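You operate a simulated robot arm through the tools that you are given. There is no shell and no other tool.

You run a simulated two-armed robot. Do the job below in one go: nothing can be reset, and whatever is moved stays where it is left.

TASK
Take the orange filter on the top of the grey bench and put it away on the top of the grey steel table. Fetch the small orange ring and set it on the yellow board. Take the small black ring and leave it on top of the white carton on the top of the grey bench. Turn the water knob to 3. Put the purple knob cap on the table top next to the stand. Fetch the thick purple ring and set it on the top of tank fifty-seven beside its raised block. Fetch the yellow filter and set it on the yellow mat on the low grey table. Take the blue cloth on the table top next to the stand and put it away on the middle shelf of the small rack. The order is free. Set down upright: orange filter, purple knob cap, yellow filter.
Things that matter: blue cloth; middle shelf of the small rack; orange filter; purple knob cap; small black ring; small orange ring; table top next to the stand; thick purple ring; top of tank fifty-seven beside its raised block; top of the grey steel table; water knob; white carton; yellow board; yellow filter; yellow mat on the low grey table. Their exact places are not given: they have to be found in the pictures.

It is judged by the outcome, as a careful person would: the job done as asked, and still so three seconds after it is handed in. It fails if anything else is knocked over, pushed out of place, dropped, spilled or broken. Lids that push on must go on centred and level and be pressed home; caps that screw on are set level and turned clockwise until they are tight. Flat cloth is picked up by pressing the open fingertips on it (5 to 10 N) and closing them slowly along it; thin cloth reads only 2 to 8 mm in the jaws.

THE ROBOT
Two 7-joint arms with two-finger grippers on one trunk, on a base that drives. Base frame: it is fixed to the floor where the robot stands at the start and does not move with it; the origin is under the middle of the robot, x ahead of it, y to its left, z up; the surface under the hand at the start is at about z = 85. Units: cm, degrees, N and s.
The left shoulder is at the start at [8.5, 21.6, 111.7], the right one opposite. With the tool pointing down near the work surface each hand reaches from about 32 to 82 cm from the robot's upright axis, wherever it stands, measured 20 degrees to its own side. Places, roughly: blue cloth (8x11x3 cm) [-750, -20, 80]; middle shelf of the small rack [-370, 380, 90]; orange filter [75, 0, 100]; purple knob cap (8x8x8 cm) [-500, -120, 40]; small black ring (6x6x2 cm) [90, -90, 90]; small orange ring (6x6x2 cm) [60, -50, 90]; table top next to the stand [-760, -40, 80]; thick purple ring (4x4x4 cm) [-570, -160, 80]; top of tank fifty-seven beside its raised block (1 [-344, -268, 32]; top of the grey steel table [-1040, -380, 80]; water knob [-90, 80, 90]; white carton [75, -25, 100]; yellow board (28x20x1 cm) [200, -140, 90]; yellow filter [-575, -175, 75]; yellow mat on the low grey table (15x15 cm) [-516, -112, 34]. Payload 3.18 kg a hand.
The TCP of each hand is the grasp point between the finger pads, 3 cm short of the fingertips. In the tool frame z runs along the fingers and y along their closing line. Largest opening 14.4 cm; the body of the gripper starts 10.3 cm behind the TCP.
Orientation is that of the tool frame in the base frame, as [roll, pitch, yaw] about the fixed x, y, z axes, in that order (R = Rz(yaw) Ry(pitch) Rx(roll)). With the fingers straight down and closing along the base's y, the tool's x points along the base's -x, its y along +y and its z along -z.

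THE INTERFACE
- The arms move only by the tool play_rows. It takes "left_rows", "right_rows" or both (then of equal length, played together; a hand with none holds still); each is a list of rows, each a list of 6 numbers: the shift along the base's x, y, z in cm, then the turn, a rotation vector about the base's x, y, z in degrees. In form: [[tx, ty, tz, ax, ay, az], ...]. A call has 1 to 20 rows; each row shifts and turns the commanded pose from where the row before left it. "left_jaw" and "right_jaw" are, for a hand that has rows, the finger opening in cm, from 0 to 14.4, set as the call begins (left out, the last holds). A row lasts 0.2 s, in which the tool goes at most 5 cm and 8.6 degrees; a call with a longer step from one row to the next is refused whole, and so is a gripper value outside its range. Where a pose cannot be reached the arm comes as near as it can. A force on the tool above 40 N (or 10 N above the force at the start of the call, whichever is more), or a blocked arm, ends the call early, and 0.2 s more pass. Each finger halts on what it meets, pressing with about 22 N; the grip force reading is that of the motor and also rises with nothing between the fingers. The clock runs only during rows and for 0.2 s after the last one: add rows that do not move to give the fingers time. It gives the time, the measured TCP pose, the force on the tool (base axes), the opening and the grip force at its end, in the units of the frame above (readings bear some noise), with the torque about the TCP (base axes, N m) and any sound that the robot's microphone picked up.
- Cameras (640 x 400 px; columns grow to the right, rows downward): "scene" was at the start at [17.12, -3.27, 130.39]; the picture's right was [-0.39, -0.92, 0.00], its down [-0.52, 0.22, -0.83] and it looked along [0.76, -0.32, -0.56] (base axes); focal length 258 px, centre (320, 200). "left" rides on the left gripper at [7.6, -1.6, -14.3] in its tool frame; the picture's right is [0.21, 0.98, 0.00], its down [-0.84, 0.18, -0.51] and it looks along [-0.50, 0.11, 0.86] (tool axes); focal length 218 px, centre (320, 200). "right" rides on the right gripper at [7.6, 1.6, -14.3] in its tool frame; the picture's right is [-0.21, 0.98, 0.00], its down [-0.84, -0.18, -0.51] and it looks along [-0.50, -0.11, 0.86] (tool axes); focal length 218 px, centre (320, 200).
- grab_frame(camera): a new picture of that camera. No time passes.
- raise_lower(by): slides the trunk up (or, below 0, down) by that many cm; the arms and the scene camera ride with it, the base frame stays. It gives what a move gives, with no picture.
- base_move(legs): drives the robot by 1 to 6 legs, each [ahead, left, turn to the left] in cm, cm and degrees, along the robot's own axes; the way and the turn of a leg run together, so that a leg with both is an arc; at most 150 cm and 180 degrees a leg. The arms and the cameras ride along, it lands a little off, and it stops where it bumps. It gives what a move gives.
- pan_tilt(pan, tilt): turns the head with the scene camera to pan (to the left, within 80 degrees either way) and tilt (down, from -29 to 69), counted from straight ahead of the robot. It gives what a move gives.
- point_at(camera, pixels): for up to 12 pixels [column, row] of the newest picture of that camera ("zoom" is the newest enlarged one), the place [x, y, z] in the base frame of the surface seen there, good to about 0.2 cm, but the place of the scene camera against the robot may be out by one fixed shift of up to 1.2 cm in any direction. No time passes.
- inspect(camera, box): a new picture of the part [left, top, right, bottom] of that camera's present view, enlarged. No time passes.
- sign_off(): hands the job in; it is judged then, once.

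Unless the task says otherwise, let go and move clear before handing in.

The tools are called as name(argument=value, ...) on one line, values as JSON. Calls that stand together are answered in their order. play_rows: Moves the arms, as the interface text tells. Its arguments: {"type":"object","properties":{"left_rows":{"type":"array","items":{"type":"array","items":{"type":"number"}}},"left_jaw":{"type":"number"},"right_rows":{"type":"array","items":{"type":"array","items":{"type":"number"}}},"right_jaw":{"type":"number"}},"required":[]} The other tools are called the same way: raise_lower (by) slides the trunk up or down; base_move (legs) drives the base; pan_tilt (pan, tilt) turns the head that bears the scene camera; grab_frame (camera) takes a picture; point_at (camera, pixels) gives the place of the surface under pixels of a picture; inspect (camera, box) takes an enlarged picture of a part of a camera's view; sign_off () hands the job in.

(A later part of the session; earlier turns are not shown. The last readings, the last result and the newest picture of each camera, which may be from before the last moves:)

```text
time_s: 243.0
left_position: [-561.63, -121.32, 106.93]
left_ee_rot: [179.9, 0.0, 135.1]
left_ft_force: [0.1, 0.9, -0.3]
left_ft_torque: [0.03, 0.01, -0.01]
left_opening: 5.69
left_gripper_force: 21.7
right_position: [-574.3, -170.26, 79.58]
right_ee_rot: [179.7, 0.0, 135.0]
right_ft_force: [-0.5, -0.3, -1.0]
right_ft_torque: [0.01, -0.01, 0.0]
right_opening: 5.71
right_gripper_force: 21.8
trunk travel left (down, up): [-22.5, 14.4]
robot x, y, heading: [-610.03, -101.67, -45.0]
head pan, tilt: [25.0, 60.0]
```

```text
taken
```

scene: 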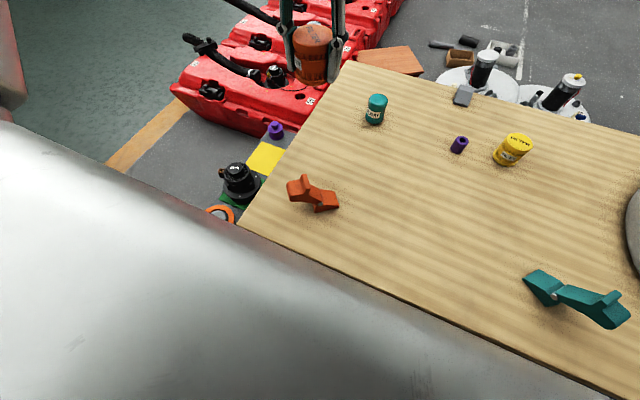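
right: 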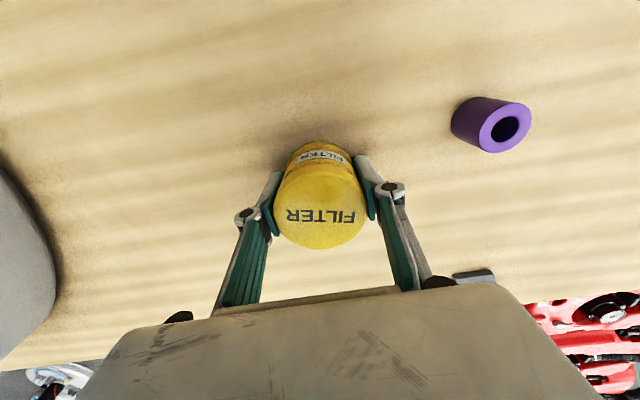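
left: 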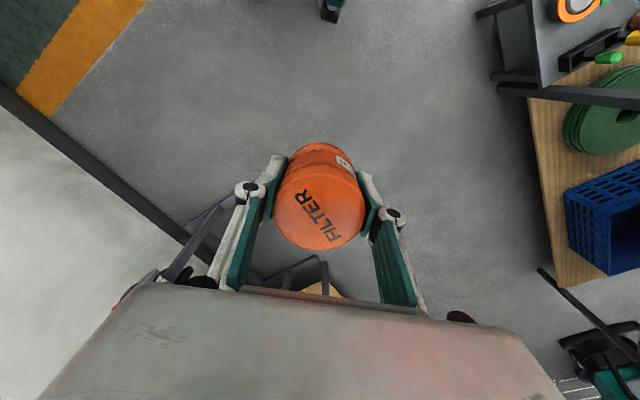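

The yellow filter is held at 5.71 cm, with its bottom 3.8 cm under the TCP. I lift, retract and back away from the table.

play_rows(right_rows=[[0, 0, 3, 0, 0, 0], [0, 0, 4, 0, 0, 0], [0, 0, 4, 0, 0, 0], [0, 0, 4, 0, 0, 0], [0, 0, 4, 0, 0, 0], [-2, 2, 3, 0, 0, 0], [-2.5, 2.5, 3, 0, 0, 0], [-3, 3, 2, 0, 0, 0], [-3, 3, 2, 0, 0, 0], [-3, 3, 0, 0, 0, 0], [-3, 3, 0, 0, 0, 0], [0, 0, 0, 0, 0, 0]])

base_move(legs=[[-40, 0, 0]])

pan_tilt(pan=45, tilt=35)

grab_frame(camera="scene")

```text
time_s: 245.6
left_position: [-561.69, -121.46, 106.81]
left_ee_rot: [179.9, 0.0, 134.9]
left_ft_force: [0.4, 0.0, 0.1]
left_ft_torque: [0.01, 0.0, 0.0]
left_opening: 5.7
left_gripper_force: 21.9
right_position: [-590.54, -154.94, 108.66]
right_ee_rot: [179.8, -0.1, 135.1]
right_ft_force: [0.3, 0.1, -1.3]
right_ft_torque: [-0.01, 0.02, 0.03]
right_opening: 5.7
right_gripper_force: 22.4
right hand out of reach, approached as far as the arm can: row 11
trunk travel left (down, up): [-22.5, 14.4]
robot x, y, heading: [-609.68, -101.77, -44.8]
head pan, tilt: [25.0, 60.0]
```

```text
time_s: 248.1
left_position: [-589.86, -93.07, 106.86]
left_ee_rot: [179.9, 0.1, 135.3]
left_ft_force: [0.2, -0.8, -0.5]
left_ft_torque: [-0.01, -0.03, 0.0]
left_opening: 5.69
left_gripper_force: 21.9
right_position: [-618.42, -126.82, 108.65]
right_ee_rot: [179.7, 0.0, 135.5]
right_ft_force: [-0.9, -0.5, -0.2]
right_ft_torque: [-0.01, -0.04, -0.01]
right_opening: 5.68
right_gripper_force: 22.3
trunk travel left (down, up): [-22.5, 14.4]
robot x, y, heading: [-638.11, -73.56, -44.6]
head pan, tilt: [25.0, 60.0]
```

```text
time_s: 249.0
left_position: [-589.89, -93.16, 106.81]
left_ee_rot: [-180.0, -0.1, 135.4]
left_ft_force: [-0.4, 0.0, 0.3]
left_ft_torque: [0.04, 0.0, 0.0]
left_opening: 5.71
left_gripper_force: 22.4
right_position: [-618.47, -126.73, 108.7]
right_ee_rot: [179.8, 0.1, 135.6]
right_ft_force: [0.5, 0.3, -0.5]
right_ft_torque: [-0.02, -0.01, -0.02]
right_opening: 5.71
right_gripper_force: 22.1
trunk travel left (down, up): [-22.5, 14.4]
robot x, y, heading: [-638.24, -73.56, -44.6]
head pan, tilt: [45.0, 35.0]
```

```text
taken
```

scene: 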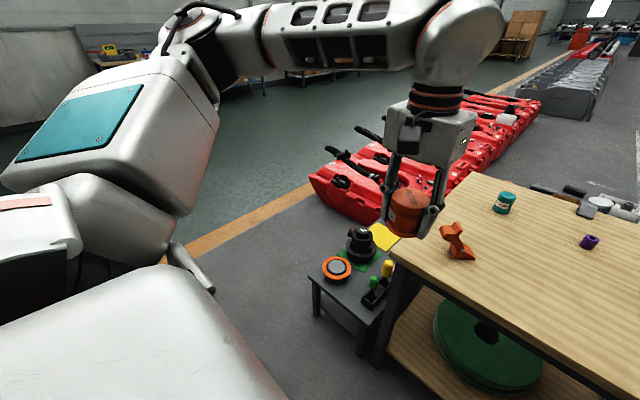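

I measure the nearest tank's end at (325,200), the low table's corners and the mat from here.

point_at(camera="scene", pixels=[[318, 190], [360, 222], [330, 178], [380, 210], [312, 282], [366, 337], [345, 240], [385, 234], [352, 268], [300, 250], [250, 260], [340, 190]])

inspect(camera="scene", box=[290, 160, 430, 300])

```text
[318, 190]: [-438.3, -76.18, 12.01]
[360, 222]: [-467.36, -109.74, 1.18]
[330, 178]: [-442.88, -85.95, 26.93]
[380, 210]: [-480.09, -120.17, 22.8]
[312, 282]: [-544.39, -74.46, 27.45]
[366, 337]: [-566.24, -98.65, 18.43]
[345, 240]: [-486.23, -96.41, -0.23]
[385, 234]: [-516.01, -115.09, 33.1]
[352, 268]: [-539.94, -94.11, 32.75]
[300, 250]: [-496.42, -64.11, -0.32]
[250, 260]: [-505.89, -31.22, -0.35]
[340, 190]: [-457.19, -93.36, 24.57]
```

```text
2.86 times, centred on (360, 230) of scene
```

zoom: 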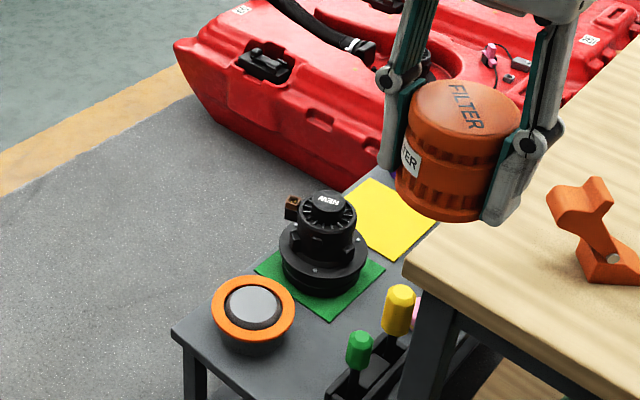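

The tank's side runs 17 cm from the low table's left end, so I will stand off the table's long front slightly to the right of the mat. I drive around the table's end to about (-473,-62) and turn to face it.

base_move(legs=[[0, 125, 0], [108, 0, 0], [0, 0, -90]])

pan_tilt(pan=0, tilt=45)

grab_frame(camera="scene")

```text
time_s: 269.1
left_position: [-492.63, -110.44, 106.93]
left_ee_rot: [-179.9, -0.1, 45.9]
left_ft_force: [-0.7, -0.5, -0.2]
left_ft_torque: [0.02, -0.01, -0.04]
left_opening: 5.7
left_gripper_force: 22.0
right_position: [-526.83, -82.18, 108.64]
right_ee_rot: [179.8, 0.0, 46.1]
right_ft_force: [0.7, -0.5, -1.3]
right_ft_torque: [0.01, -0.01, -0.02]
right_opening: 5.69
right_gripper_force: 21.9
trunk travel left (down, up): [-22.5, 14.4]
robot x, y, heading: [-473.74, -61.83, -133.8]
head pan, tilt: [45.0, 35.0]
```

```text
time_s: 270.2
left_position: [-492.72, -110.5, 106.78]
left_ee_rot: [180.0, 0.0, 45.9]
left_ft_force: [0.4, 0.1, 0.5]
left_ft_torque: [0.02, 0.04, 0.0]
left_opening: 5.72
left_gripper_force: 21.8
right_position: [-526.64, -82.26, 108.71]
right_ee_rot: [179.8, 0.0, 46.1]
right_ft_force: [0.4, -0.2, -0.5]
right_ft_torque: [0.01, -0.01, -0.02]
right_opening: 5.7
right_gripper_force: 22.0
trunk travel left (down, up): [-22.5, 14.4]
robot x, y, heading: [-473.81, -61.58, -134.0]
head pan, tilt: [0.0, 45.0]
```

```text
taken
```

scene: 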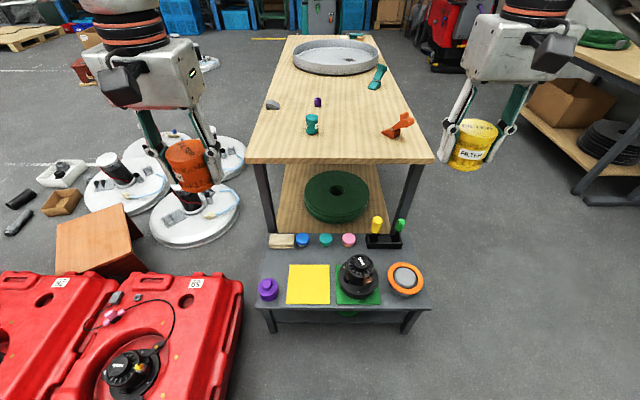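

This is a good view: mat at (308,285), purple cap at (267,288), the black hood at (357,275) next to the mat, and the tank at left. I measure these.

point_at(camera="scene", pixels=[[308, 285], [290, 265], [328, 265], [330, 302], [288, 303], [268, 278], [267, 292], [358, 260], [345, 285], [242, 310], [268, 310], [425, 308]])

inspect(camera="scene", box=[230, 220, 440, 340])

```text
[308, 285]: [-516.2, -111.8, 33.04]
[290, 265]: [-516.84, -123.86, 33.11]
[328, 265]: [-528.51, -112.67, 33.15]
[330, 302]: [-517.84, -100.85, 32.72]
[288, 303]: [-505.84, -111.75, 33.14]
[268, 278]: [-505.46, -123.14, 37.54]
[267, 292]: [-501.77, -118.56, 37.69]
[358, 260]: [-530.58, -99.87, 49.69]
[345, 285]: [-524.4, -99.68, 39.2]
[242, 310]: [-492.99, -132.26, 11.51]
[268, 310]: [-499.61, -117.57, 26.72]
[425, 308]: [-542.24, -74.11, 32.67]
```

```text
3.05 times, centred on (335, 280) of scene
```

zoom: 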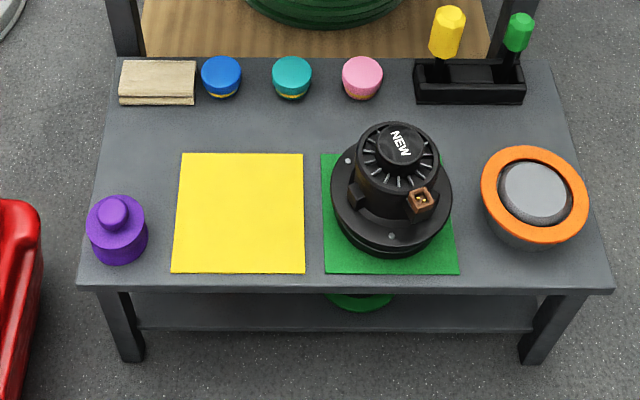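

The mat centre is (-517,-112.3) at z 33.1, and the hood's edge is about 11 cm from it. I drive 16 cm nearer and lower the trunk fully.

base_move(legs=[[16, 0, -1]])

raise_lower(by=-22)

grab_frame(camera="right")

grab_frame(camera="scene")

```text
time_s: 271.6
left_position: [-504.8, -121.64, 106.89]
left_ee_rot: [179.9, -0.1, 45.0]
left_ft_force: [-0.1, -1.0, -0.5]
left_ft_torque: [0.03, -0.05, -0.05]
left_opening: 5.69
left_gripper_force: 22.2
right_position: [-538.47, -92.74, 108.56]
right_ee_rot: [179.9, -0.2, 45.0]
right_ft_force: [0.8, 0.0, -1.5]
right_ft_torque: [0.03, -0.01, -0.05]
right_opening: 5.68
right_gripper_force: 22.3
trunk travel left (down, up): [-22.5, 14.4]
robot x, y, heading: [-485.04, -73.67, -135.1]
head pan, tilt: [0.0, 45.0]
```

```text
time_s: 274.0
left_position: [-504.75, -121.53, 84.93]
left_ee_rot: [-180.0, 0.2, 44.8]
left_ft_force: [-0.1, 0.2, -1.3]
left_ft_torque: [-0.02, 0.0, 0.0]
left_opening: 5.68
left_gripper_force: 21.6
right_position: [-536.64, -90.84, 57.45]
right_ee_rot: [179.4, -42.3, 45.5]
right_ft_force: [-0.7, 0.3, 0.0]
right_ft_torque: [0.0, 0.0, 0.01]
right_opening: 5.69
right_gripper_force: 21.6
trunk travel left (down, up): [-0.5, 36.4]
robot x, y, heading: [-484.7, -72.85, -134.9]
head pan, tilt: [0.0, 45.0]
```

```text
taken
```

right: 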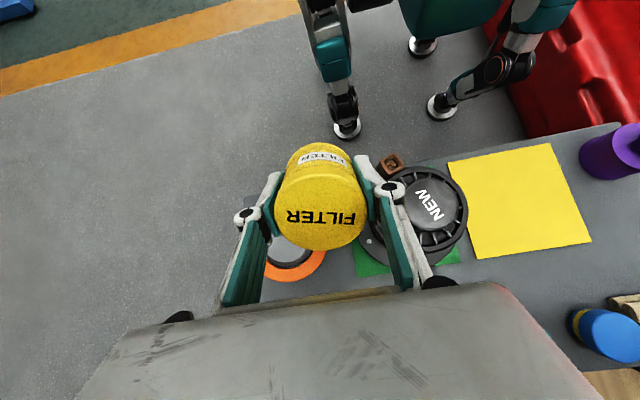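

```text
taken
```

scene: 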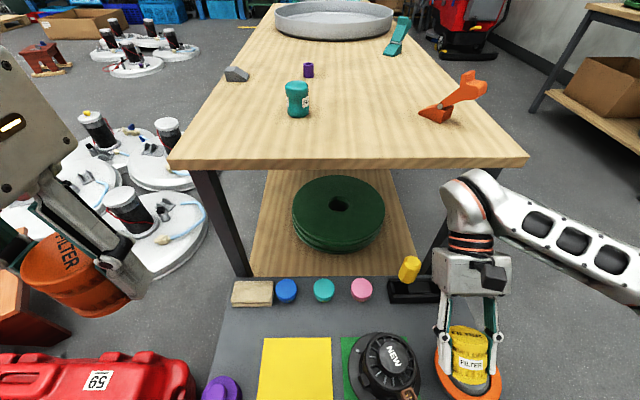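

The right hand swung down to z 57 with a 42° tilt during the trunk move. It touches nothing, with forces near zero. I raise it straight up first, then level it.

play_rows(right_rows=[[0, 0, 3, 0, 0, 0], [0, 0, 4, 0, 0, 0], [0, 0, 4, 0, 0, 0], [0, 0, 4, 0, 0, 0], [0, 0, 2, -4.3, 4.2, 0], [0, 0, 2, -4.3, 4.2, 0], [0, 0, 2, -4.3, 4.2, 0], [0, 0, 0, 0, 0, 0]])

grab_frame(camera="scene")

```text
time_s: 275.8
left_position: [-504.76, -121.36, 84.83]
left_ee_rot: [-180.0, 0.0, 44.9]
left_ft_force: [-0.5, 0.3, 0.3]
left_ft_torque: [-0.02, 0.02, -0.03]
left_opening: 5.67
left_gripper_force: 21.9
right_position: [-544.52, -91.1, 76.8]
right_ee_rot: [179.4, -24.3, 45.7]
right_ft_force: [0.2, 0.0, 0.1]
right_ft_torque: [0.0, 0.0, 0.01]
right_opening: 5.7
right_gripper_force: 22.1
right hand out of reach, approached as far as the arm can: row 1, 2, 3, 4, 5, 6, 7
trunk travel left (down, up): [-0.5, 36.4]
robot x, y, heading: [-485.1, -73.63, -135.1]
head pan, tilt: [0.0, 45.0]
```

```text
taken
```

scene: 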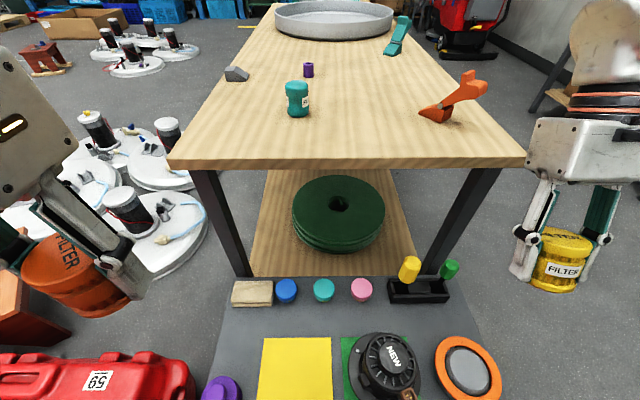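

play_rows(right_rows=[[1, 0, 2, -4.3, 4.2, 0], [1, 0, 2, -4.3, 4.2, 0], [1, 0, 2, -4.3, 4.2, 0], [1, 0, 2, -4.3, 4.2, 0], [0, 0, 0, 0, 0, 0]])

grab_frame(camera="right")

```text
time_s: 277.0
left_position: [-504.84, -121.57, 84.87]
left_ee_rot: [180.0, 0.0, 44.8]
left_ft_force: [-0.3, -0.2, -0.4]
left_ft_torque: [-0.02, -0.01, -0.01]
left_opening: 5.69
left_gripper_force: 21.9
right_position: [-547.44, -90.55, 84.75]
right_ee_rot: [179.3, -0.4, 45.6]
right_ft_force: [-0.2, -0.1, -0.8]
right_ft_torque: [-0.04, 0.0, -0.01]
right_opening: 5.69
right_gripper_force: 22.0
right hand out of reach, approached as far as the arm can: row 1, 2, 3, 4
trunk travel left (down, up): [-0.5, 36.4]
robot x, y, heading: [-485.11, -73.29, -135.2]
head pan, tilt: [0.0, 45.0]
```

```text
taken
```

right: 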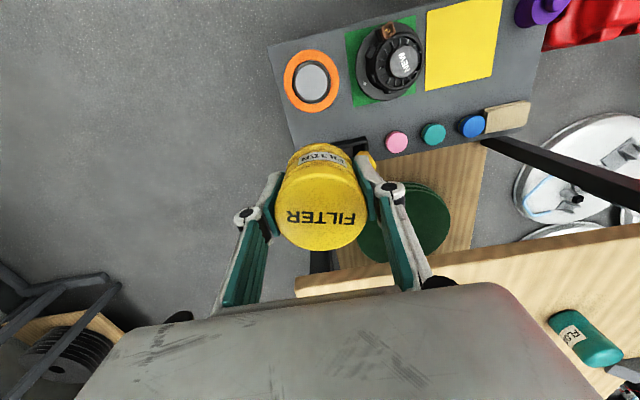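

The right hand is level again at z 84.7. The left hand is close to the mat's airspace, so I move it 25 cm further left before bringing the right hand across.

play_rows(left_rows=[[2.9, -2.9, 0.5, 0, 0, 0], [2.9, -2.9, 0.5, 0, 0, 0], [2.9, -2.9, 0.5, 0, 0, 0], [2.9, -2.9, 0.5, 0, 0, 0], [2.9, -2.9, 0.5, 0, 0, 0], [2.9, -2.9, 0.5, 0, 0, 0], [0, 0, 0, 0, 0, 0]])

play_rows(right_rows=[[3.3, -2.2, 0, 0, 0, 0], [3.3, -2.2, 0, 0, 0, 0], [3.3, -2.2, 0, 0, 0, 0], [3.3, -2.2, 0, 0, 0, 0], [0, 0, 0, 0, 0, 0]])

grab_frame(camera="right")

grab_frame(camera="scene")

```text
time_s: 278.6
left_position: [-492.41, -133.0, 84.86]
left_ee_rot: [-180.0, 0.0, 44.9]
left_ft_force: [0.6, 0.3, -0.4]
left_ft_torque: [-0.01, -0.01, 0.01]
left_opening: 5.69
left_gripper_force: 22.0
left hand out of reach, approached as far as the arm can: row 4, 5, 6
right_position: [-547.41, -90.5, 84.82]
right_ee_rot: [179.3, -0.3, 45.5]
right_ft_force: [-0.8, 0.3, -0.7]
right_ft_torque: [0.0, 0.01, 0.01]
right_opening: 5.7
right_gripper_force: 22.0
trunk travel left (down, up): [-0.5, 36.4]
robot x, y, heading: [-484.81, -73.34, -135.1]
head pan, tilt: [0.0, 45.0]
```

```text
time_s: 279.8
left_position: [-492.42, -133.0, 84.91]
left_ee_rot: [-180.0, 0.1, 44.9]
left_ft_force: [0.2, 0.1, -0.6]
left_ft_torque: [-0.02, -0.02, -0.04]
left_opening: 5.72
left_gripper_force: 22.0
right_position: [-547.55, -98.99, 85.6]
right_ee_rot: [179.3, -0.2, 45.6]
right_ft_force: [0.8, -0.6, -0.4]
right_ft_torque: [-0.01, 0.0, 0.0]
right_opening: 5.73
right_gripper_force: 22.1
right hand out of reach, approached as far as the arm can: row 1, 2, 3, 4
trunk travel left (down, up): [-0.5, 36.4]
robot x, y, heading: [-484.7, -73.19, -134.8]
head pan, tilt: [0.0, 45.0]
```

```text
taken
```

right: 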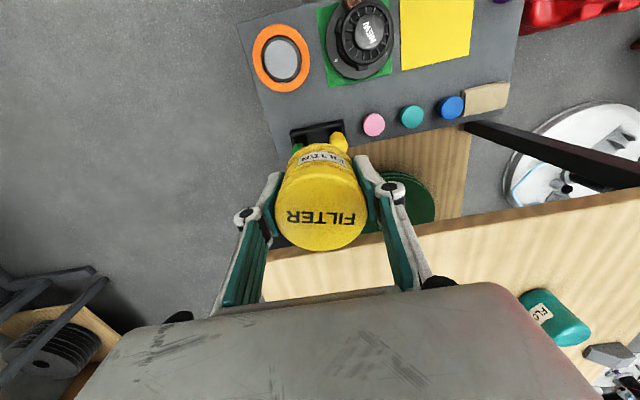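

```text
taken
```

scene: 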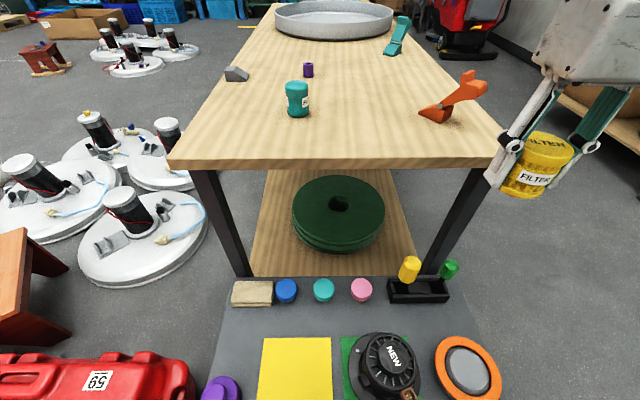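

The right arm is caught on a joint limit: it follows -y but not +x. I test whether lowering it frees it.

play_rows(right_rows=[[0, 0, -3, 0, 0, 0], [0, 0, -3, 0, 0, 0], [0, 0, 0, 0, 0, 0]])

play_rows(right_rows=[[-2, 2, 0, 0, 0, 0], [-2, 2, 0, 0, 0, 0], [0, 0, 0, 0, 0, 0]])

pan_tilt(pan=-40, tilt=20)

grab_frame(camera="scene")

```text
time_s: 280.6
left_position: [-492.48, -132.91, 84.81]
left_ee_rot: [-179.9, 0.1, 45.0]
left_ft_force: [0.1, 0.5, 0.3]
left_ft_torque: [0.02, 0.01, -0.03]
left_opening: 5.67
left_gripper_force: 22.2
right_position: [-547.58, -98.96, 79.71]
right_ee_rot: [179.3, -0.3, 45.5]
right_ft_force: [-0.4, -0.1, -0.5]
right_ft_torque: [-0.02, 0.02, -0.03]
right_opening: 5.68
right_gripper_force: 21.8
trunk travel left (down, up): [-0.5, 36.4]
robot x, y, heading: [-484.79, -73.19, -135.2]
head pan, tilt: [0.0, 45.0]
```

```text
time_s: 281.4
left_position: [-492.47, -132.95, 84.82]
left_ee_rot: [180.0, 0.1, 44.9]
left_ft_force: [0.6, 0.4, -1.4]
left_ft_torque: [0.0, 0.01, 0.02]
left_opening: 5.66
left_gripper_force: 21.7
right_position: [-551.61, -94.81, 79.62]
right_ee_rot: [179.2, -0.3, 45.5]
right_ft_force: [-0.1, 0.0, 0.0]
right_ft_torque: [-0.03, -0.01, 0.02]
right_opening: 5.68
right_gripper_force: 21.9
trunk travel left (down, up): [-0.5, 36.4]
robot x, y, heading: [-484.77, -73.01, -135.1]
head pan, tilt: [0.0, 45.0]
```

```text
time_s: 282.4
left_position: [-492.35, -133.04, 84.95]
left_ee_rot: [-180.0, 0.0, 44.9]
left_ft_force: [-0.3, 0.1, -0.4]
left_ft_torque: [-0.04, -0.04, 0.0]
left_opening: 5.67
left_gripper_force: 22.1
right_position: [-551.58, -94.84, 79.43]
right_ee_rot: [179.3, -0.3, 45.3]
right_ft_force: [-0.1, 0.2, 0.2]
right_ft_torque: [-0.05, 0.02, 0.0]
right_opening: 5.66
right_gripper_force: 22.5
trunk travel left (down, up): [-0.5, 36.4]
robot x, y, heading: [-484.95, -73.14, -135.1]
head pan, tilt: [-40.0, 20.0]
```

```text
taken
```

scene: 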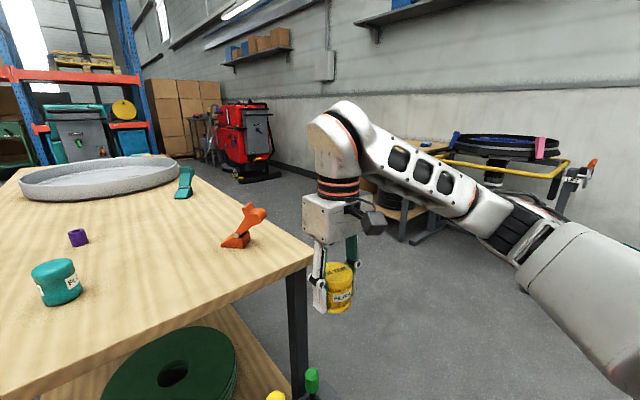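

The arm moves freely outward, so the limit seems tied to the wrist's turn. Earlier a positive turn relieved it. The filter is round, so I turn the hand +40° and move toward the mat again.

play_rows(right_rows=[[0, 0, 0, 0, 0, 8], [0, 0, 0, 0, 0, 8], [0, 0, 0, 0, 0, 8], [0, 0, 0, 0, 0, 8], [0, 0, 0, 0, 0, 8], [3, -1, 0, 0, 0, 0], [3, -1, 0, 0, 0, 0], [3, -1, 0, 0, 0, 0], [3, -1.5, 0, 0, 0, 0], [0, 0, 0, 0, 0, 0]])

grab_frame(camera="right")

```text
time_s: 284.6
left_position: [-492.43, -133.01, 84.86]
left_ee_rot: [180.0, 0.0, 44.9]
left_ft_force: [0.5, -1.6, -0.2]
left_ft_torque: [0.01, 0.04, 0.01]
left_opening: 5.69
left_gripper_force: 22.2
right_position: [-539.51, -99.69, 79.75]
right_ee_rot: [179.3, -0.3, 85.4]
right_ft_force: [1.1, 0.5, -0.3]
right_ft_torque: [0.0, -0.04, 0.0]
right_opening: 5.69
right_gripper_force: 21.9
trunk travel left (down, up): [-0.5, 36.4]
robot x, y, heading: [-484.77, -73.24, -135.1]
head pan, tilt: [-40.0, 20.0]
```

```text
taken
```

right: 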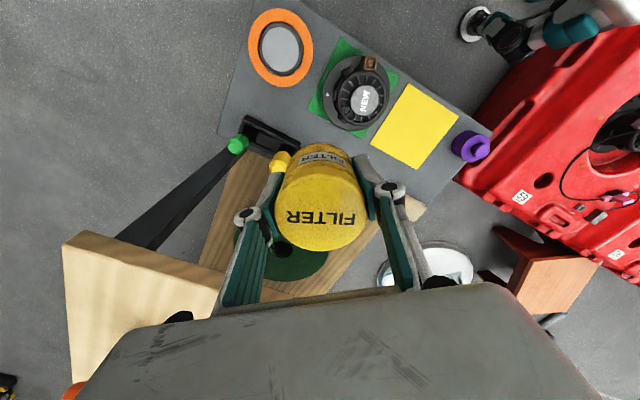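

That freed the arm. I measure the mat with this camera, where it is at (415,125).

point_at(camera="right", pixels=[[415, 126], [408, 87], [456, 114], [424, 165], [374, 140], [470, 146], [366, 97], [490, 150]])

```text
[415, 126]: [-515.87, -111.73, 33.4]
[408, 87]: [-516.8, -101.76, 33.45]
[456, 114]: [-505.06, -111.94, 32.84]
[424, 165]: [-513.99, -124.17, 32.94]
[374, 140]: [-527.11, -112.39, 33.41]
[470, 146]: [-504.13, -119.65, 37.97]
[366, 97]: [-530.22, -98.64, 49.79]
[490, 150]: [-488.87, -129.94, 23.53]
```

The mat centre is (-515.8,-112.5), z 33.4. I move over it and down partway.

play_rows(right_rows=[[3.39, -1.8, -1.5, 0, 0, 0], [3.39, -1.8, -1.5, 0, 0, 0], [3.39, -1.8, -2, 0, 0, 0], [3.39, -1.8, -2, 0, 0, 0], [3.39, -1.8, -2, 0, 0, 0], [3.39, -1.8, -2, 0, 0, 0], [3.36, -1.8, -2, 0, 0, 0], [0, 0, 0, 0, 0, 0]])

grab_frame(camera="right")

```text
time_s: 286.4
left_position: [-492.4, -132.89, 84.86]
left_ee_rot: [-180.0, 0.2, 44.9]
left_ft_force: [0.2, 0.6, -1.3]
left_ft_torque: [0.03, 0.01, 0.01]
left_opening: 5.68
left_gripper_force: 21.2
right_position: [-521.12, -114.66, 69.7]
right_ee_rot: [179.2, -1.0, 86.2]
right_ft_force: [-1.0, 0.4, -0.2]
right_ft_torque: [-0.03, -0.03, 0.05]
right_opening: 5.7
right_gripper_force: 22.3
right hand out of reach, approached as far as the arm can: row 5, 6, 7
trunk travel left (down, up): [-0.5, 36.4]
robot x, y, heading: [-484.73, -73.4, -134.8]
head pan, tilt: [-40.0, 20.0]
```

```text
taken
```

right: 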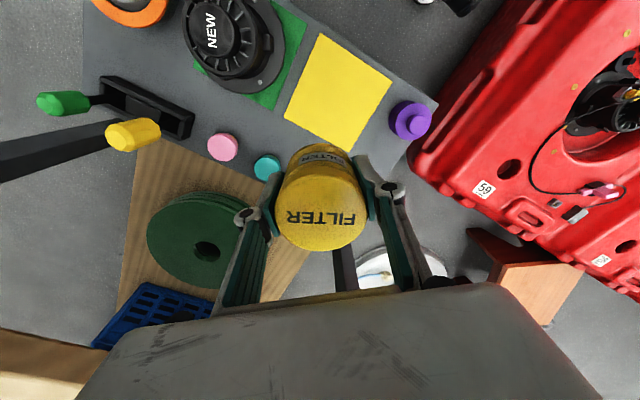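

The right hand again meets a limit when crossing the robot's centre line. Turning the base left about 20° would fix that, so I first check the clearance between my base and the tank with the left camera.

grab_frame(camera="left")

pan_tilt(pan=30, tilt=65)

grab_frame(camera="scene")

```text
taken
```

left: 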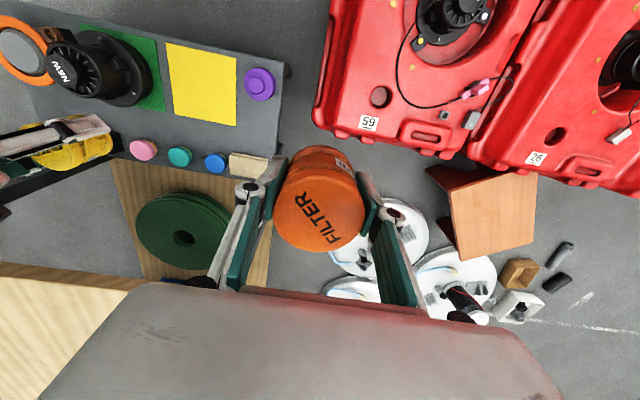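

```text
time_s: 287.8
left_position: [-492.44, -132.99, 84.84]
left_ee_rot: [180.0, 0.2, 44.8]
left_ft_force: [0.0, 0.2, -0.7]
left_ft_torque: [-0.04, 0.03, -0.01]
left_opening: 5.7
left_gripper_force: 21.6
right_position: [-521.07, -114.76, 69.74]
right_ee_rot: [179.1, -1.0, 86.1]
right_ft_force: [0.7, -0.5, -0.9]
right_ft_torque: [0.02, -0.01, -0.03]
right_opening: 5.69
right_gripper_force: 22.2
trunk travel left (down, up): [-0.5, 36.4]
robot x, y, heading: [-485.13, -73.12, -134.7]
head pan, tilt: [30.0, 65.0]
```

```text
taken
```

scene: 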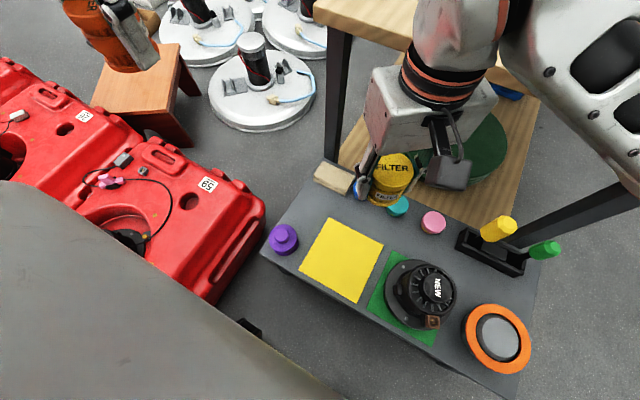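

point_at(camera="scene", pixels=[[248, 328], [250, 335], [213, 303], [262, 215], [240, 290], [270, 345], [285, 250], [320, 262]])

inspect(camera="scene", box=[180, 260, 340, 400])

```text
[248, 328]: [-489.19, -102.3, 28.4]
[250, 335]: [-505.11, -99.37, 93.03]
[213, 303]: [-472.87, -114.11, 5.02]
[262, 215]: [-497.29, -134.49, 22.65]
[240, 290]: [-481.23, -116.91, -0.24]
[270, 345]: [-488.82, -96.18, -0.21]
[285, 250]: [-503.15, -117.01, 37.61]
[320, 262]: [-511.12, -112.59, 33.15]
```

```text
2.86 times, centred on (260, 330) of scene
```

zoom: 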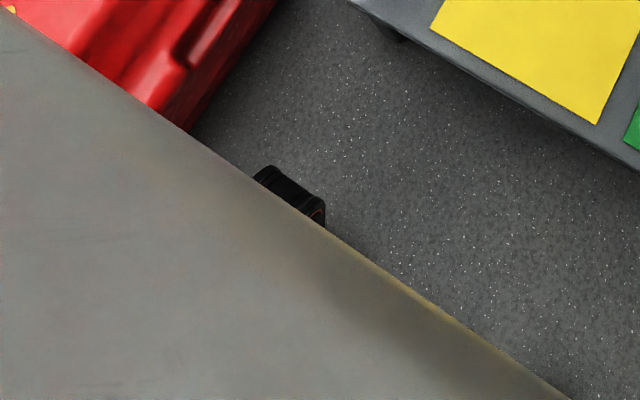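

The base's front-left corner is at a radius of about 29 cm and the tank line is about 37 cm from my axis, so turning in place is safe. I turn left 22°.

base_move(legs=[[0, 0, 22]])

grab_frame(camera="scene")

grab_frame(camera="right")

```text
time_s: 289.4
left_position: [-469.54, -131.42, 84.86]
left_ee_rot: [180.0, 0.0, 66.8]
left_ft_force: [0.5, 0.2, 0.0]
left_ft_torque: [-0.03, 0.02, 0.0]
left_opening: 5.69
left_gripper_force: 21.7
right_position: [-503.08, -125.13, 69.76]
right_ee_rot: [179.1, -0.9, 108.1]
right_ft_force: [0.6, 0.7, 0.1]
right_ft_torque: [-0.02, 0.01, 0.0]
right_opening: 5.71
right_gripper_force: 22.1
trunk travel left (down, up): [-0.5, 36.4]
robot x, y, heading: [-484.73, -73.3, -113.1]
head pan, tilt: [30.0, 65.0]
```

```text
taken
```

scene: 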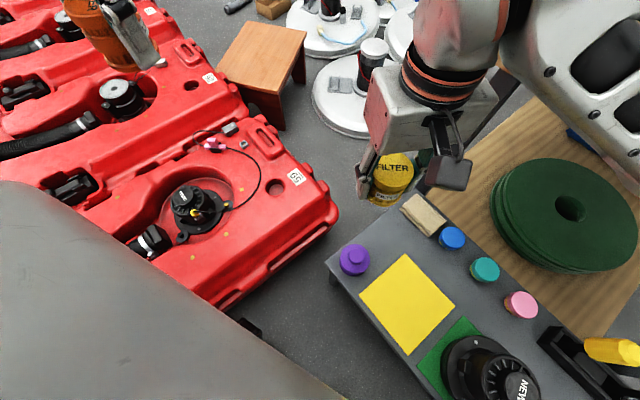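

```text
taken
```

right: 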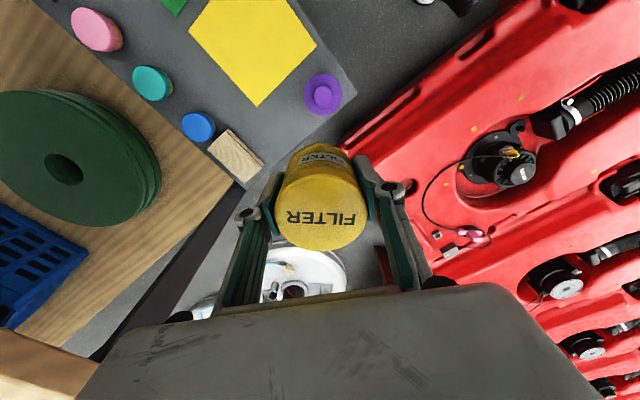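

Clear of the tank. I now move the right hand over the mat.

play_rows(right_rows=[[-3.2, 3.15, 0, 0, 0, 0], [-3.2, 3.15, 0, 0, 0, 0], [-3.2, 3.15, -1, 0, 0, 0], [-3.2, 3.15, -1, 0, 0, 0], [0, 0, -4, 0, 0, 0], [0, 0, 0, 0, 0, 0]])

grab_frame(camera="right")

grab_frame(camera="scene")

```text
time_s: 290.8
left_position: [-469.6, -131.5, 84.91]
left_ee_rot: [-180.0, 0.1, 66.8]
left_ft_force: [-0.4, 0.2, -0.3]
left_ft_torque: [0.02, -0.01, 0.02]
left_opening: 5.71
left_gripper_force: 21.8
right_position: [-516.35, -112.9, 64.09]
right_ee_rot: [179.0, -1.0, 108.2]
right_ft_force: [-0.6, 0.3, -1.1]
right_ft_torque: [0.02, 0.0, -0.03]
right_opening: 5.66
right_gripper_force: 22.1
right hand out of reach, approached as far as the arm can: row 5
trunk travel left (down, up): [-0.5, 36.4]
robot x, y, heading: [-485.0, -73.38, -113.3]
head pan, tilt: [30.0, 65.0]
```

```text
taken
```

right: 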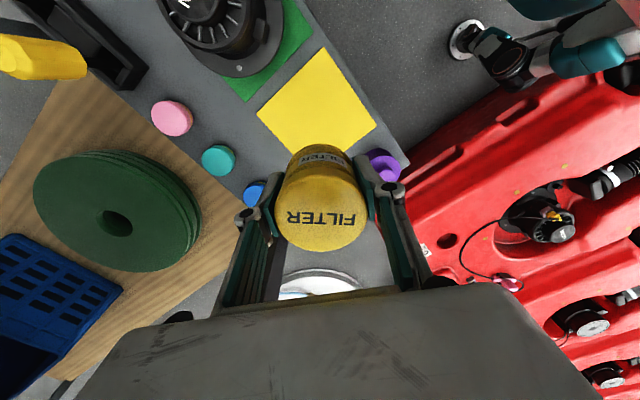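

```text
taken
```

scene: 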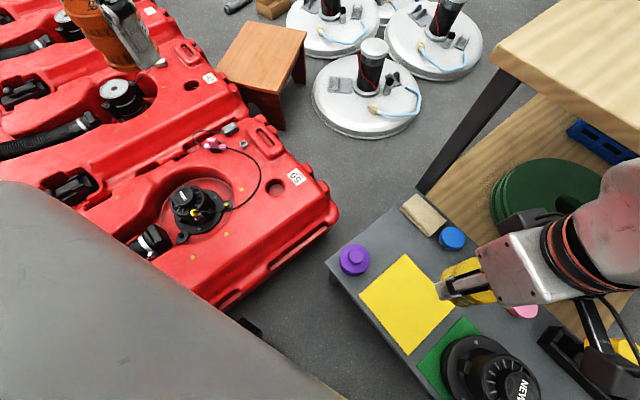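

play_rows(right_rows=[[0, 0, -3, 0, 0, 0], [0, 0, -3, 0, 0, 0], [0, 0, -3, 0, 0, 0], [0, 0, 0, 0, 0, 0]])

grab_frame(camera="scene")

```text
time_s: 291.8
left_position: [-469.63, -131.5, 84.86]
left_ee_rot: [180.0, 0.1, 66.8]
left_ft_force: [-0.4, -0.9, -1.0]
left_ft_torque: [-0.01, -0.01, 0.0]
left_opening: 5.69
left_gripper_force: 22.1
right_position: [-519.25, -114.43, 56.57]
right_ee_rot: [178.9, -1.0, 108.1]
right_ft_force: [-0.2, 0.1, -1.4]
right_ft_torque: [-0.02, -0.01, 0.0]
right_opening: 5.68
right_gripper_force: 22.5
right hand out of reach, approached as far as the arm can: row 1, 2, 3
trunk travel left (down, up): [-0.5, 36.4]
robot x, y, heading: [-484.93, -73.28, -113.1]
head pan, tilt: [30.0, 65.0]
```

```text
taken
```

scene: 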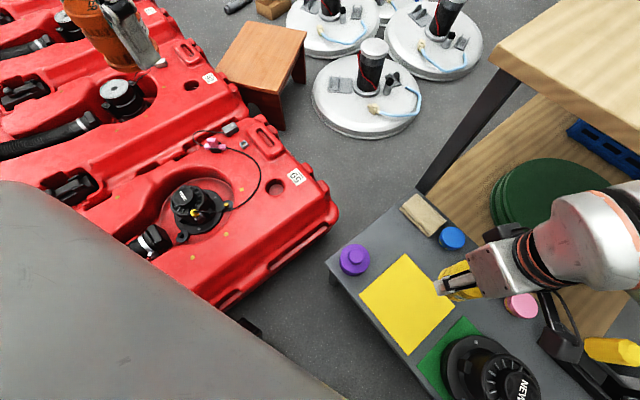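

Lowering makes the hand drift outward, another sign of a wrist limit. I turn the hand a further +32° and try again.

play_rows(right_rows=[[0, 0, 0, 0, 0, 8], [0, 0, 0, 0, 0, 8], [0, 0, 0, 0, 0, 8], [0, 0, 0, 0, 0, 8], [0, 0, 0, 0, 0, 0]])

play_rows(right_rows=[[1, 0.5, 0, 0, 0, 0], [1, 0.5, 0, 0, 0, 0], [1, 0.5, 0, 0, 0, 0], [0, 0, -2, 0, 0, 0], [0, 0, -2, 0, 0, 0], [0, 0, 0, 0, 0, 0]])

```text
time_s: 293.0
left_position: [-469.55, -131.52, 84.81]
left_ee_rot: [-179.9, 0.1, 66.7]
left_ft_force: [0.6, -0.1, -0.2]
left_ft_torque: [0.0, 0.02, 0.02]
left_opening: 5.7
left_gripper_force: 21.8
right_position: [-519.31, -114.45, 56.48]
right_ee_rot: [179.1, -0.9, 140.1]
right_ft_force: [0.5, 0.8, 0.8]
right_ft_torque: [-0.01, 0.0, 0.03]
right_opening: 5.68
right_gripper_force: 22.4
trunk travel left (down, up): [-0.5, 36.4]
robot x, y, heading: [-485.0, -73.11, -113.4]
head pan, tilt: [30.0, 65.0]
```

```text
time_s: 294.4
left_position: [-469.5, -131.4, 85.08]
left_ee_rot: [-180.0, 0.1, 66.8]
left_ft_force: [0.6, -0.2, -0.5]
left_ft_torque: [0.0, -0.01, 0.0]
left_opening: 5.68
left_gripper_force: 22.0
right_position: [-516.5, -112.89, 52.48]
right_ee_rot: [179.1, -0.8, 139.9]
right_ft_force: [0.0, -0.6, -1.3]
right_ft_torque: [-0.02, -0.01, 0.0]
right_opening: 5.68
right_gripper_force: 22.3
trunk travel left (down, up): [-0.5, 36.4]
robot x, y, heading: [-485.24, -73.17, -113.2]
head pan, tilt: [30.0, 65.0]
```

That works. I level the last degree, centre over the mat and lower to just above it.

play_rows(right_rows=[[0.35, 0.2, -2, -1.2, 0, 6], [0.35, 0.2, -3, 0, 0, 6], [0, 0, -3, 0, 0, 0], [0, 0, -3, 0, 0, 0], [0, 0, -2, 0, 0, 0], [0, 0, 0, 0, 0, 0]])

grab_frame(camera="right")

grab_frame(camera="scene")

```text
time_s: 295.8
left_position: [-469.46, -131.59, 85.02]
left_ee_rot: [180.0, 0.0, 66.8]
left_ft_force: [-0.8, -1.0, -0.6]
left_ft_torque: [-0.03, -0.01, 0.0]
left_opening: 5.71
left_gripper_force: 22.3
right_position: [-515.71, -112.64, 39.61]
right_ee_rot: [-180.0, -0.1, 152.1]
right_ft_force: [-0.8, -0.4, 0.7]
right_ft_torque: [-0.02, -0.02, 0.0]
right_opening: 5.67
right_gripper_force: 22.2
trunk travel left (down, up): [-0.5, 36.4]
robot x, y, heading: [-485.18, -73.33, -112.9]
head pan, tilt: [30.0, 65.0]
```

```text
taken
```

right: 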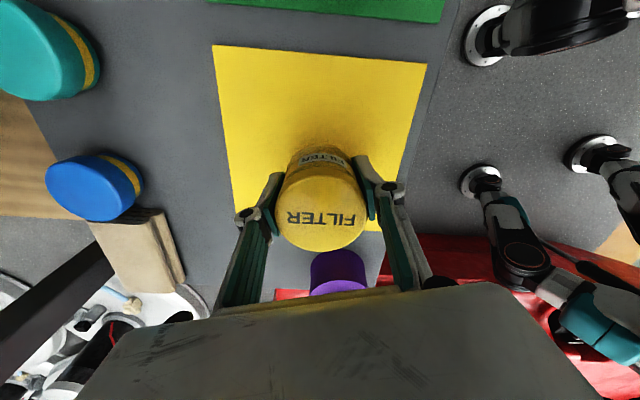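

```text
taken
```

scene: 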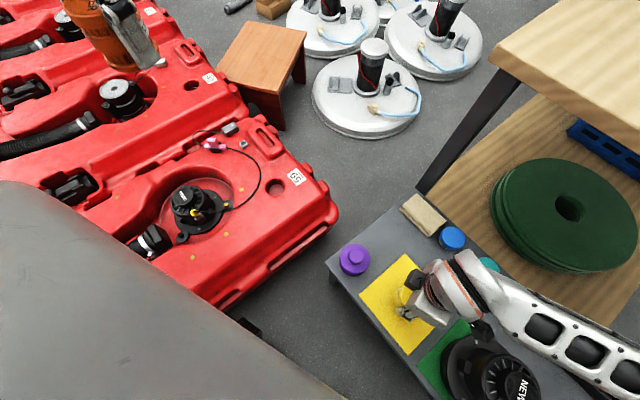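

play_rows(right_rows=[[0, 0, -1.2, 0, 0, 0], [0, 0, -0.7, 0, 0, 0], [0, 0, 0, 0, 0, 0]])

play_rows(right_rows=[[0, 0, -0.2, 0, 0, 0], [0, 0, -0.2, 0, 0, 0], [0, 0, 0, 0, 0, 0]])

```text
time_s: 296.6
left_position: [-469.56, -131.61, 84.89]
left_ee_rot: [-179.9, 0.1, 66.8]
left_ft_force: [0.1, 0.6, -0.4]
left_ft_torque: [-0.01, -0.02, 0.01]
left_opening: 5.67
left_gripper_force: 22.2
right_position: [-515.71, -112.66, 37.66]
right_ee_rot: [-180.0, -0.1, 151.9]
right_ft_force: [-0.9, -0.6, -0.1]
right_ft_torque: [-0.04, -0.02, 0.01]
right_opening: 5.68
right_gripper_force: 22.2
trunk travel left (down, up): [-0.5, 36.4]
robot x, y, heading: [-485.21, -73.17, -113.2]
head pan, tilt: [30.0, 65.0]
```

```text
time_s: 297.4
left_position: [-469.7, -131.47, 84.88]
left_ee_rot: [180.0, 0.0, 66.8]
left_ft_force: [-0.8, 0.0, 0.0]
left_ft_torque: [0.01, -0.01, 0.0]
left_opening: 5.71
left_gripper_force: 22.3
right_position: [-515.66, -112.71, 37.29]
right_ee_rot: [-179.9, -0.2, 151.9]
right_ft_force: [0.8, -0.1, -0.6]
right_ft_torque: [-0.01, 0.01, -0.02]
right_opening: 5.68
right_gripper_force: 22.3
trunk travel left (down, up): [-0.5, 36.4]
robot x, y, heading: [-484.99, -73.27, -113.4]
head pan, tilt: [30.0, 65.0]
```

play_rows(right_rows=[[0, 0, -0.15, 0, 0, 0], [0, 0, -0.15, 0, 0, 0], [0, 0, 0, 0, 0, 0]])

```text
time_s: 298.2
left_position: [-469.59, -131.43, 84.93]
left_ee_rot: [180.0, 0.1, 66.9]
left_ft_force: [-0.1, -0.1, -0.8]
left_ft_torque: [0.01, 0.02, 0.03]
left_opening: 5.68
left_gripper_force: 22.2
right_position: [-515.65, -112.6, 37.0]
right_ee_rot: [-179.9, -0.2, 151.9]
right_ft_force: [-1.7, 2.6, 8.9]
right_ft_torque: [0.1, -0.18, 0.09]
right_opening: 5.67
right_gripper_force: 22.0
trunk travel left (down, up): [-0.5, 36.4]
robot x, y, heading: [-484.99, -73.26, -112.9]
head pan, tilt: [30.0, 65.0]
```

Contact is at 8.9 N. I open and lift straight up.

play_rows(right_rows=[[0, 0, 0, 0, 0, 0], [0, 0, 0, 0, 0, 0], [0, 0, 0, 0, 0, 0]], right_jaw=8.4)

play_rows(right_rows=[[0, 0, 2, 0, 0, 0], [0, 0, 3, 0, 0, 0], [0, 0, 4, 0, 0, 0], [0, 0, 4, 0, 0, 0], [0, 0, 0, 0, 0, 0]])

grab_frame(camera="right")

inspect(camera="scene", box=[320, 200, 500, 360])

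```text
time_s: 299.0
left_position: [-469.42, -131.5, 84.98]
left_ee_rot: [180.0, 0.1, 66.9]
left_ft_force: [-0.7, -0.4, -1.0]
left_ft_torque: [-0.03, -0.01, 0.0]
left_opening: 5.69
left_gripper_force: 21.8
right_position: [-515.68, -112.71, 36.91]
right_ee_rot: [179.9, -0.2, 151.9]
right_ft_force: [-0.7, -0.3, -0.2]
right_ft_torque: [-0.01, -0.04, 0.01]
right_opening: 8.38
right_gripper_force: 0.1
trunk travel left (down, up): [-0.5, 36.4]
robot x, y, heading: [-485.09, -73.47, -113.3]
head pan, tilt: [30.0, 65.0]
```

```text
time_s: 300.2
left_position: [-469.56, -131.4, 84.81]
left_ee_rot: [-179.9, -0.2, 66.8]
left_ft_force: [0.1, -0.4, -0.9]
left_ft_torque: [0.0, -0.03, 0.02]
left_opening: 5.7
left_gripper_force: 22.3
right_position: [-515.69, -112.92, 50.12]
right_ee_rot: [179.9, -0.2, 151.9]
right_ft_force: [1.0, -0.3, -0.8]
right_ft_torque: [0.01, 0.03, 0.06]
right_opening: 8.39
right_gripper_force: 0.0
trunk travel left (down, up): [-0.5, 36.4]
robot x, y, heading: [-484.71, -73.43, -113.4]
head pan, tilt: [30.0, 65.0]
```

```text
taken
```

right: 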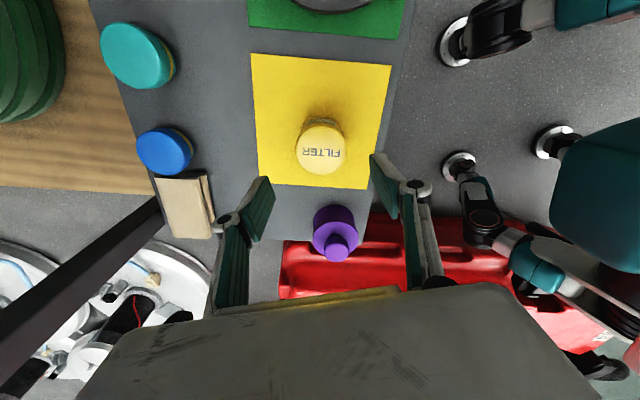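

```text
2.50 times, centred on (410, 280) of scene
```

zoom: 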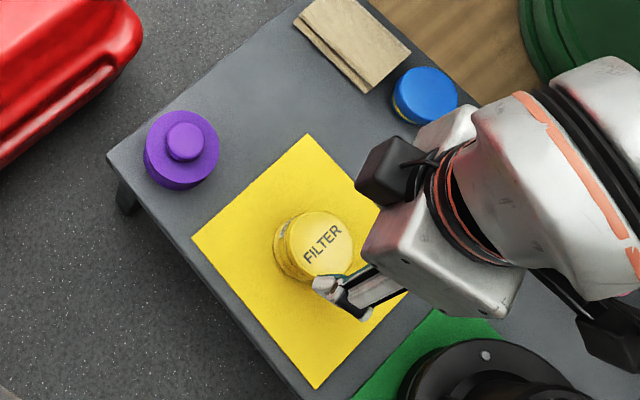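

The yellow filter stands upright in the middle of the mat. Next is the purple cap, at (334,235) in the right picture, and I measure it.

inspect(camera="right", box=[280, 180, 400, 280])

point_at(camera="zoom", pixels=[[295, 300], [240, 300], [350, 300], [295, 275], [295, 330], [180, 230], [395, 225], [290, 130], [200, 250], [380, 250]])

```text
4.00 times, centred on (340, 230) of right
```

zoom: 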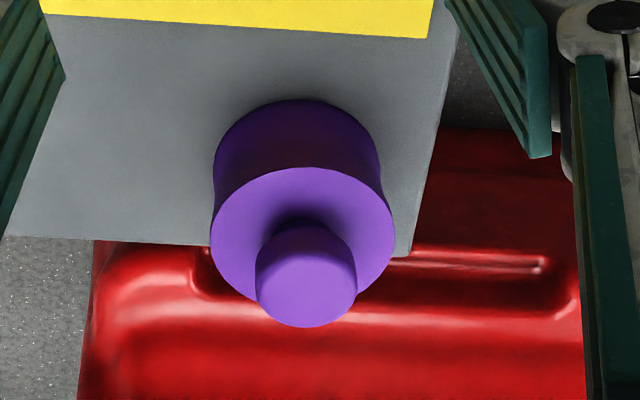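

```text
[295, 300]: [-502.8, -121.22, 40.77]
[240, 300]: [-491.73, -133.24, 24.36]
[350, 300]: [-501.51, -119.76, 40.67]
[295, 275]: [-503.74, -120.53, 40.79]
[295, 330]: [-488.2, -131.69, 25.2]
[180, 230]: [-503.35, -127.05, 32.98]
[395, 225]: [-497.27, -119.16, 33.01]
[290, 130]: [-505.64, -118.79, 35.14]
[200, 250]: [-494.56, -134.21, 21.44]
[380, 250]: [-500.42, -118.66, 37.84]
```

The cap's knob is centred at (-503.4,-120.4), top 40.8, on a disc about 6 cm wide. I move the right hand above it.

play_rows(right_rows=[[2.5, -1.5, 1, 0, 0, 0], [2.5, -1.5, 0, 0, 0, 0], [2.5, -1.5, 0, 0, 0, 0], [2.5, -1.5, 0, 0, 0, 0], [2.3, -1.4, 0, 0, 0, 0], [0, 0, 0, 0, 0, 0]], right_jaw=9)

grab_frame(camera="right")

```text
time_s: 301.6
left_position: [-469.63, -131.43, 84.89]
left_ee_rot: [-180.0, 0.1, 66.8]
left_ft_force: [-0.1, 0.2, -0.4]
left_ft_torque: [0.06, 0.02, -0.02]
left_opening: 5.69
left_gripper_force: 22.4
right_position: [-503.44, -119.95, 50.85]
right_ee_rot: [-179.9, -0.2, 151.9]
right_ft_force: [-0.8, 0.2, 0.2]
right_ft_torque: [-0.03, -0.01, 0.0]
right_opening: 8.99
right_gripper_force: 0.1
trunk travel left (down, up): [-0.5, 36.4]
robot x, y, heading: [-484.69, -73.31, -113.0]
head pan, tilt: [30.0, 65.0]
```

```text
taken
```

right: 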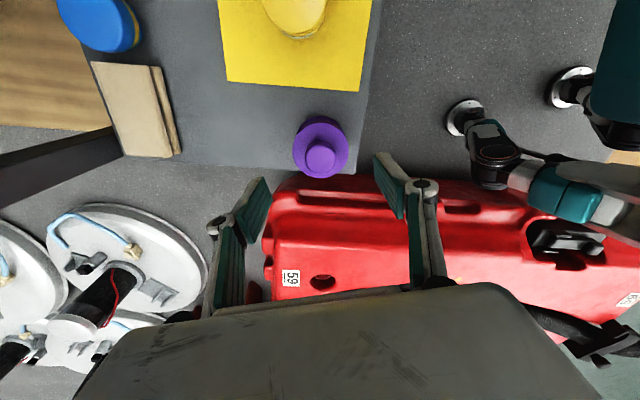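

point_at(camera="right", pixels=[[320, 156], [308, 157], [333, 157], [320, 146], [320, 166], [295, 155], [346, 155], [322, 125]])

```text
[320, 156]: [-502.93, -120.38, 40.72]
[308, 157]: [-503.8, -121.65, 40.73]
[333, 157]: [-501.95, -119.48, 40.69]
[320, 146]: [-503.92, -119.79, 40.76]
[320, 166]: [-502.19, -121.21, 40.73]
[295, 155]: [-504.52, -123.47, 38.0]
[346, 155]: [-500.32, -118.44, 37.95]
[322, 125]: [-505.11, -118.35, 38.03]
```

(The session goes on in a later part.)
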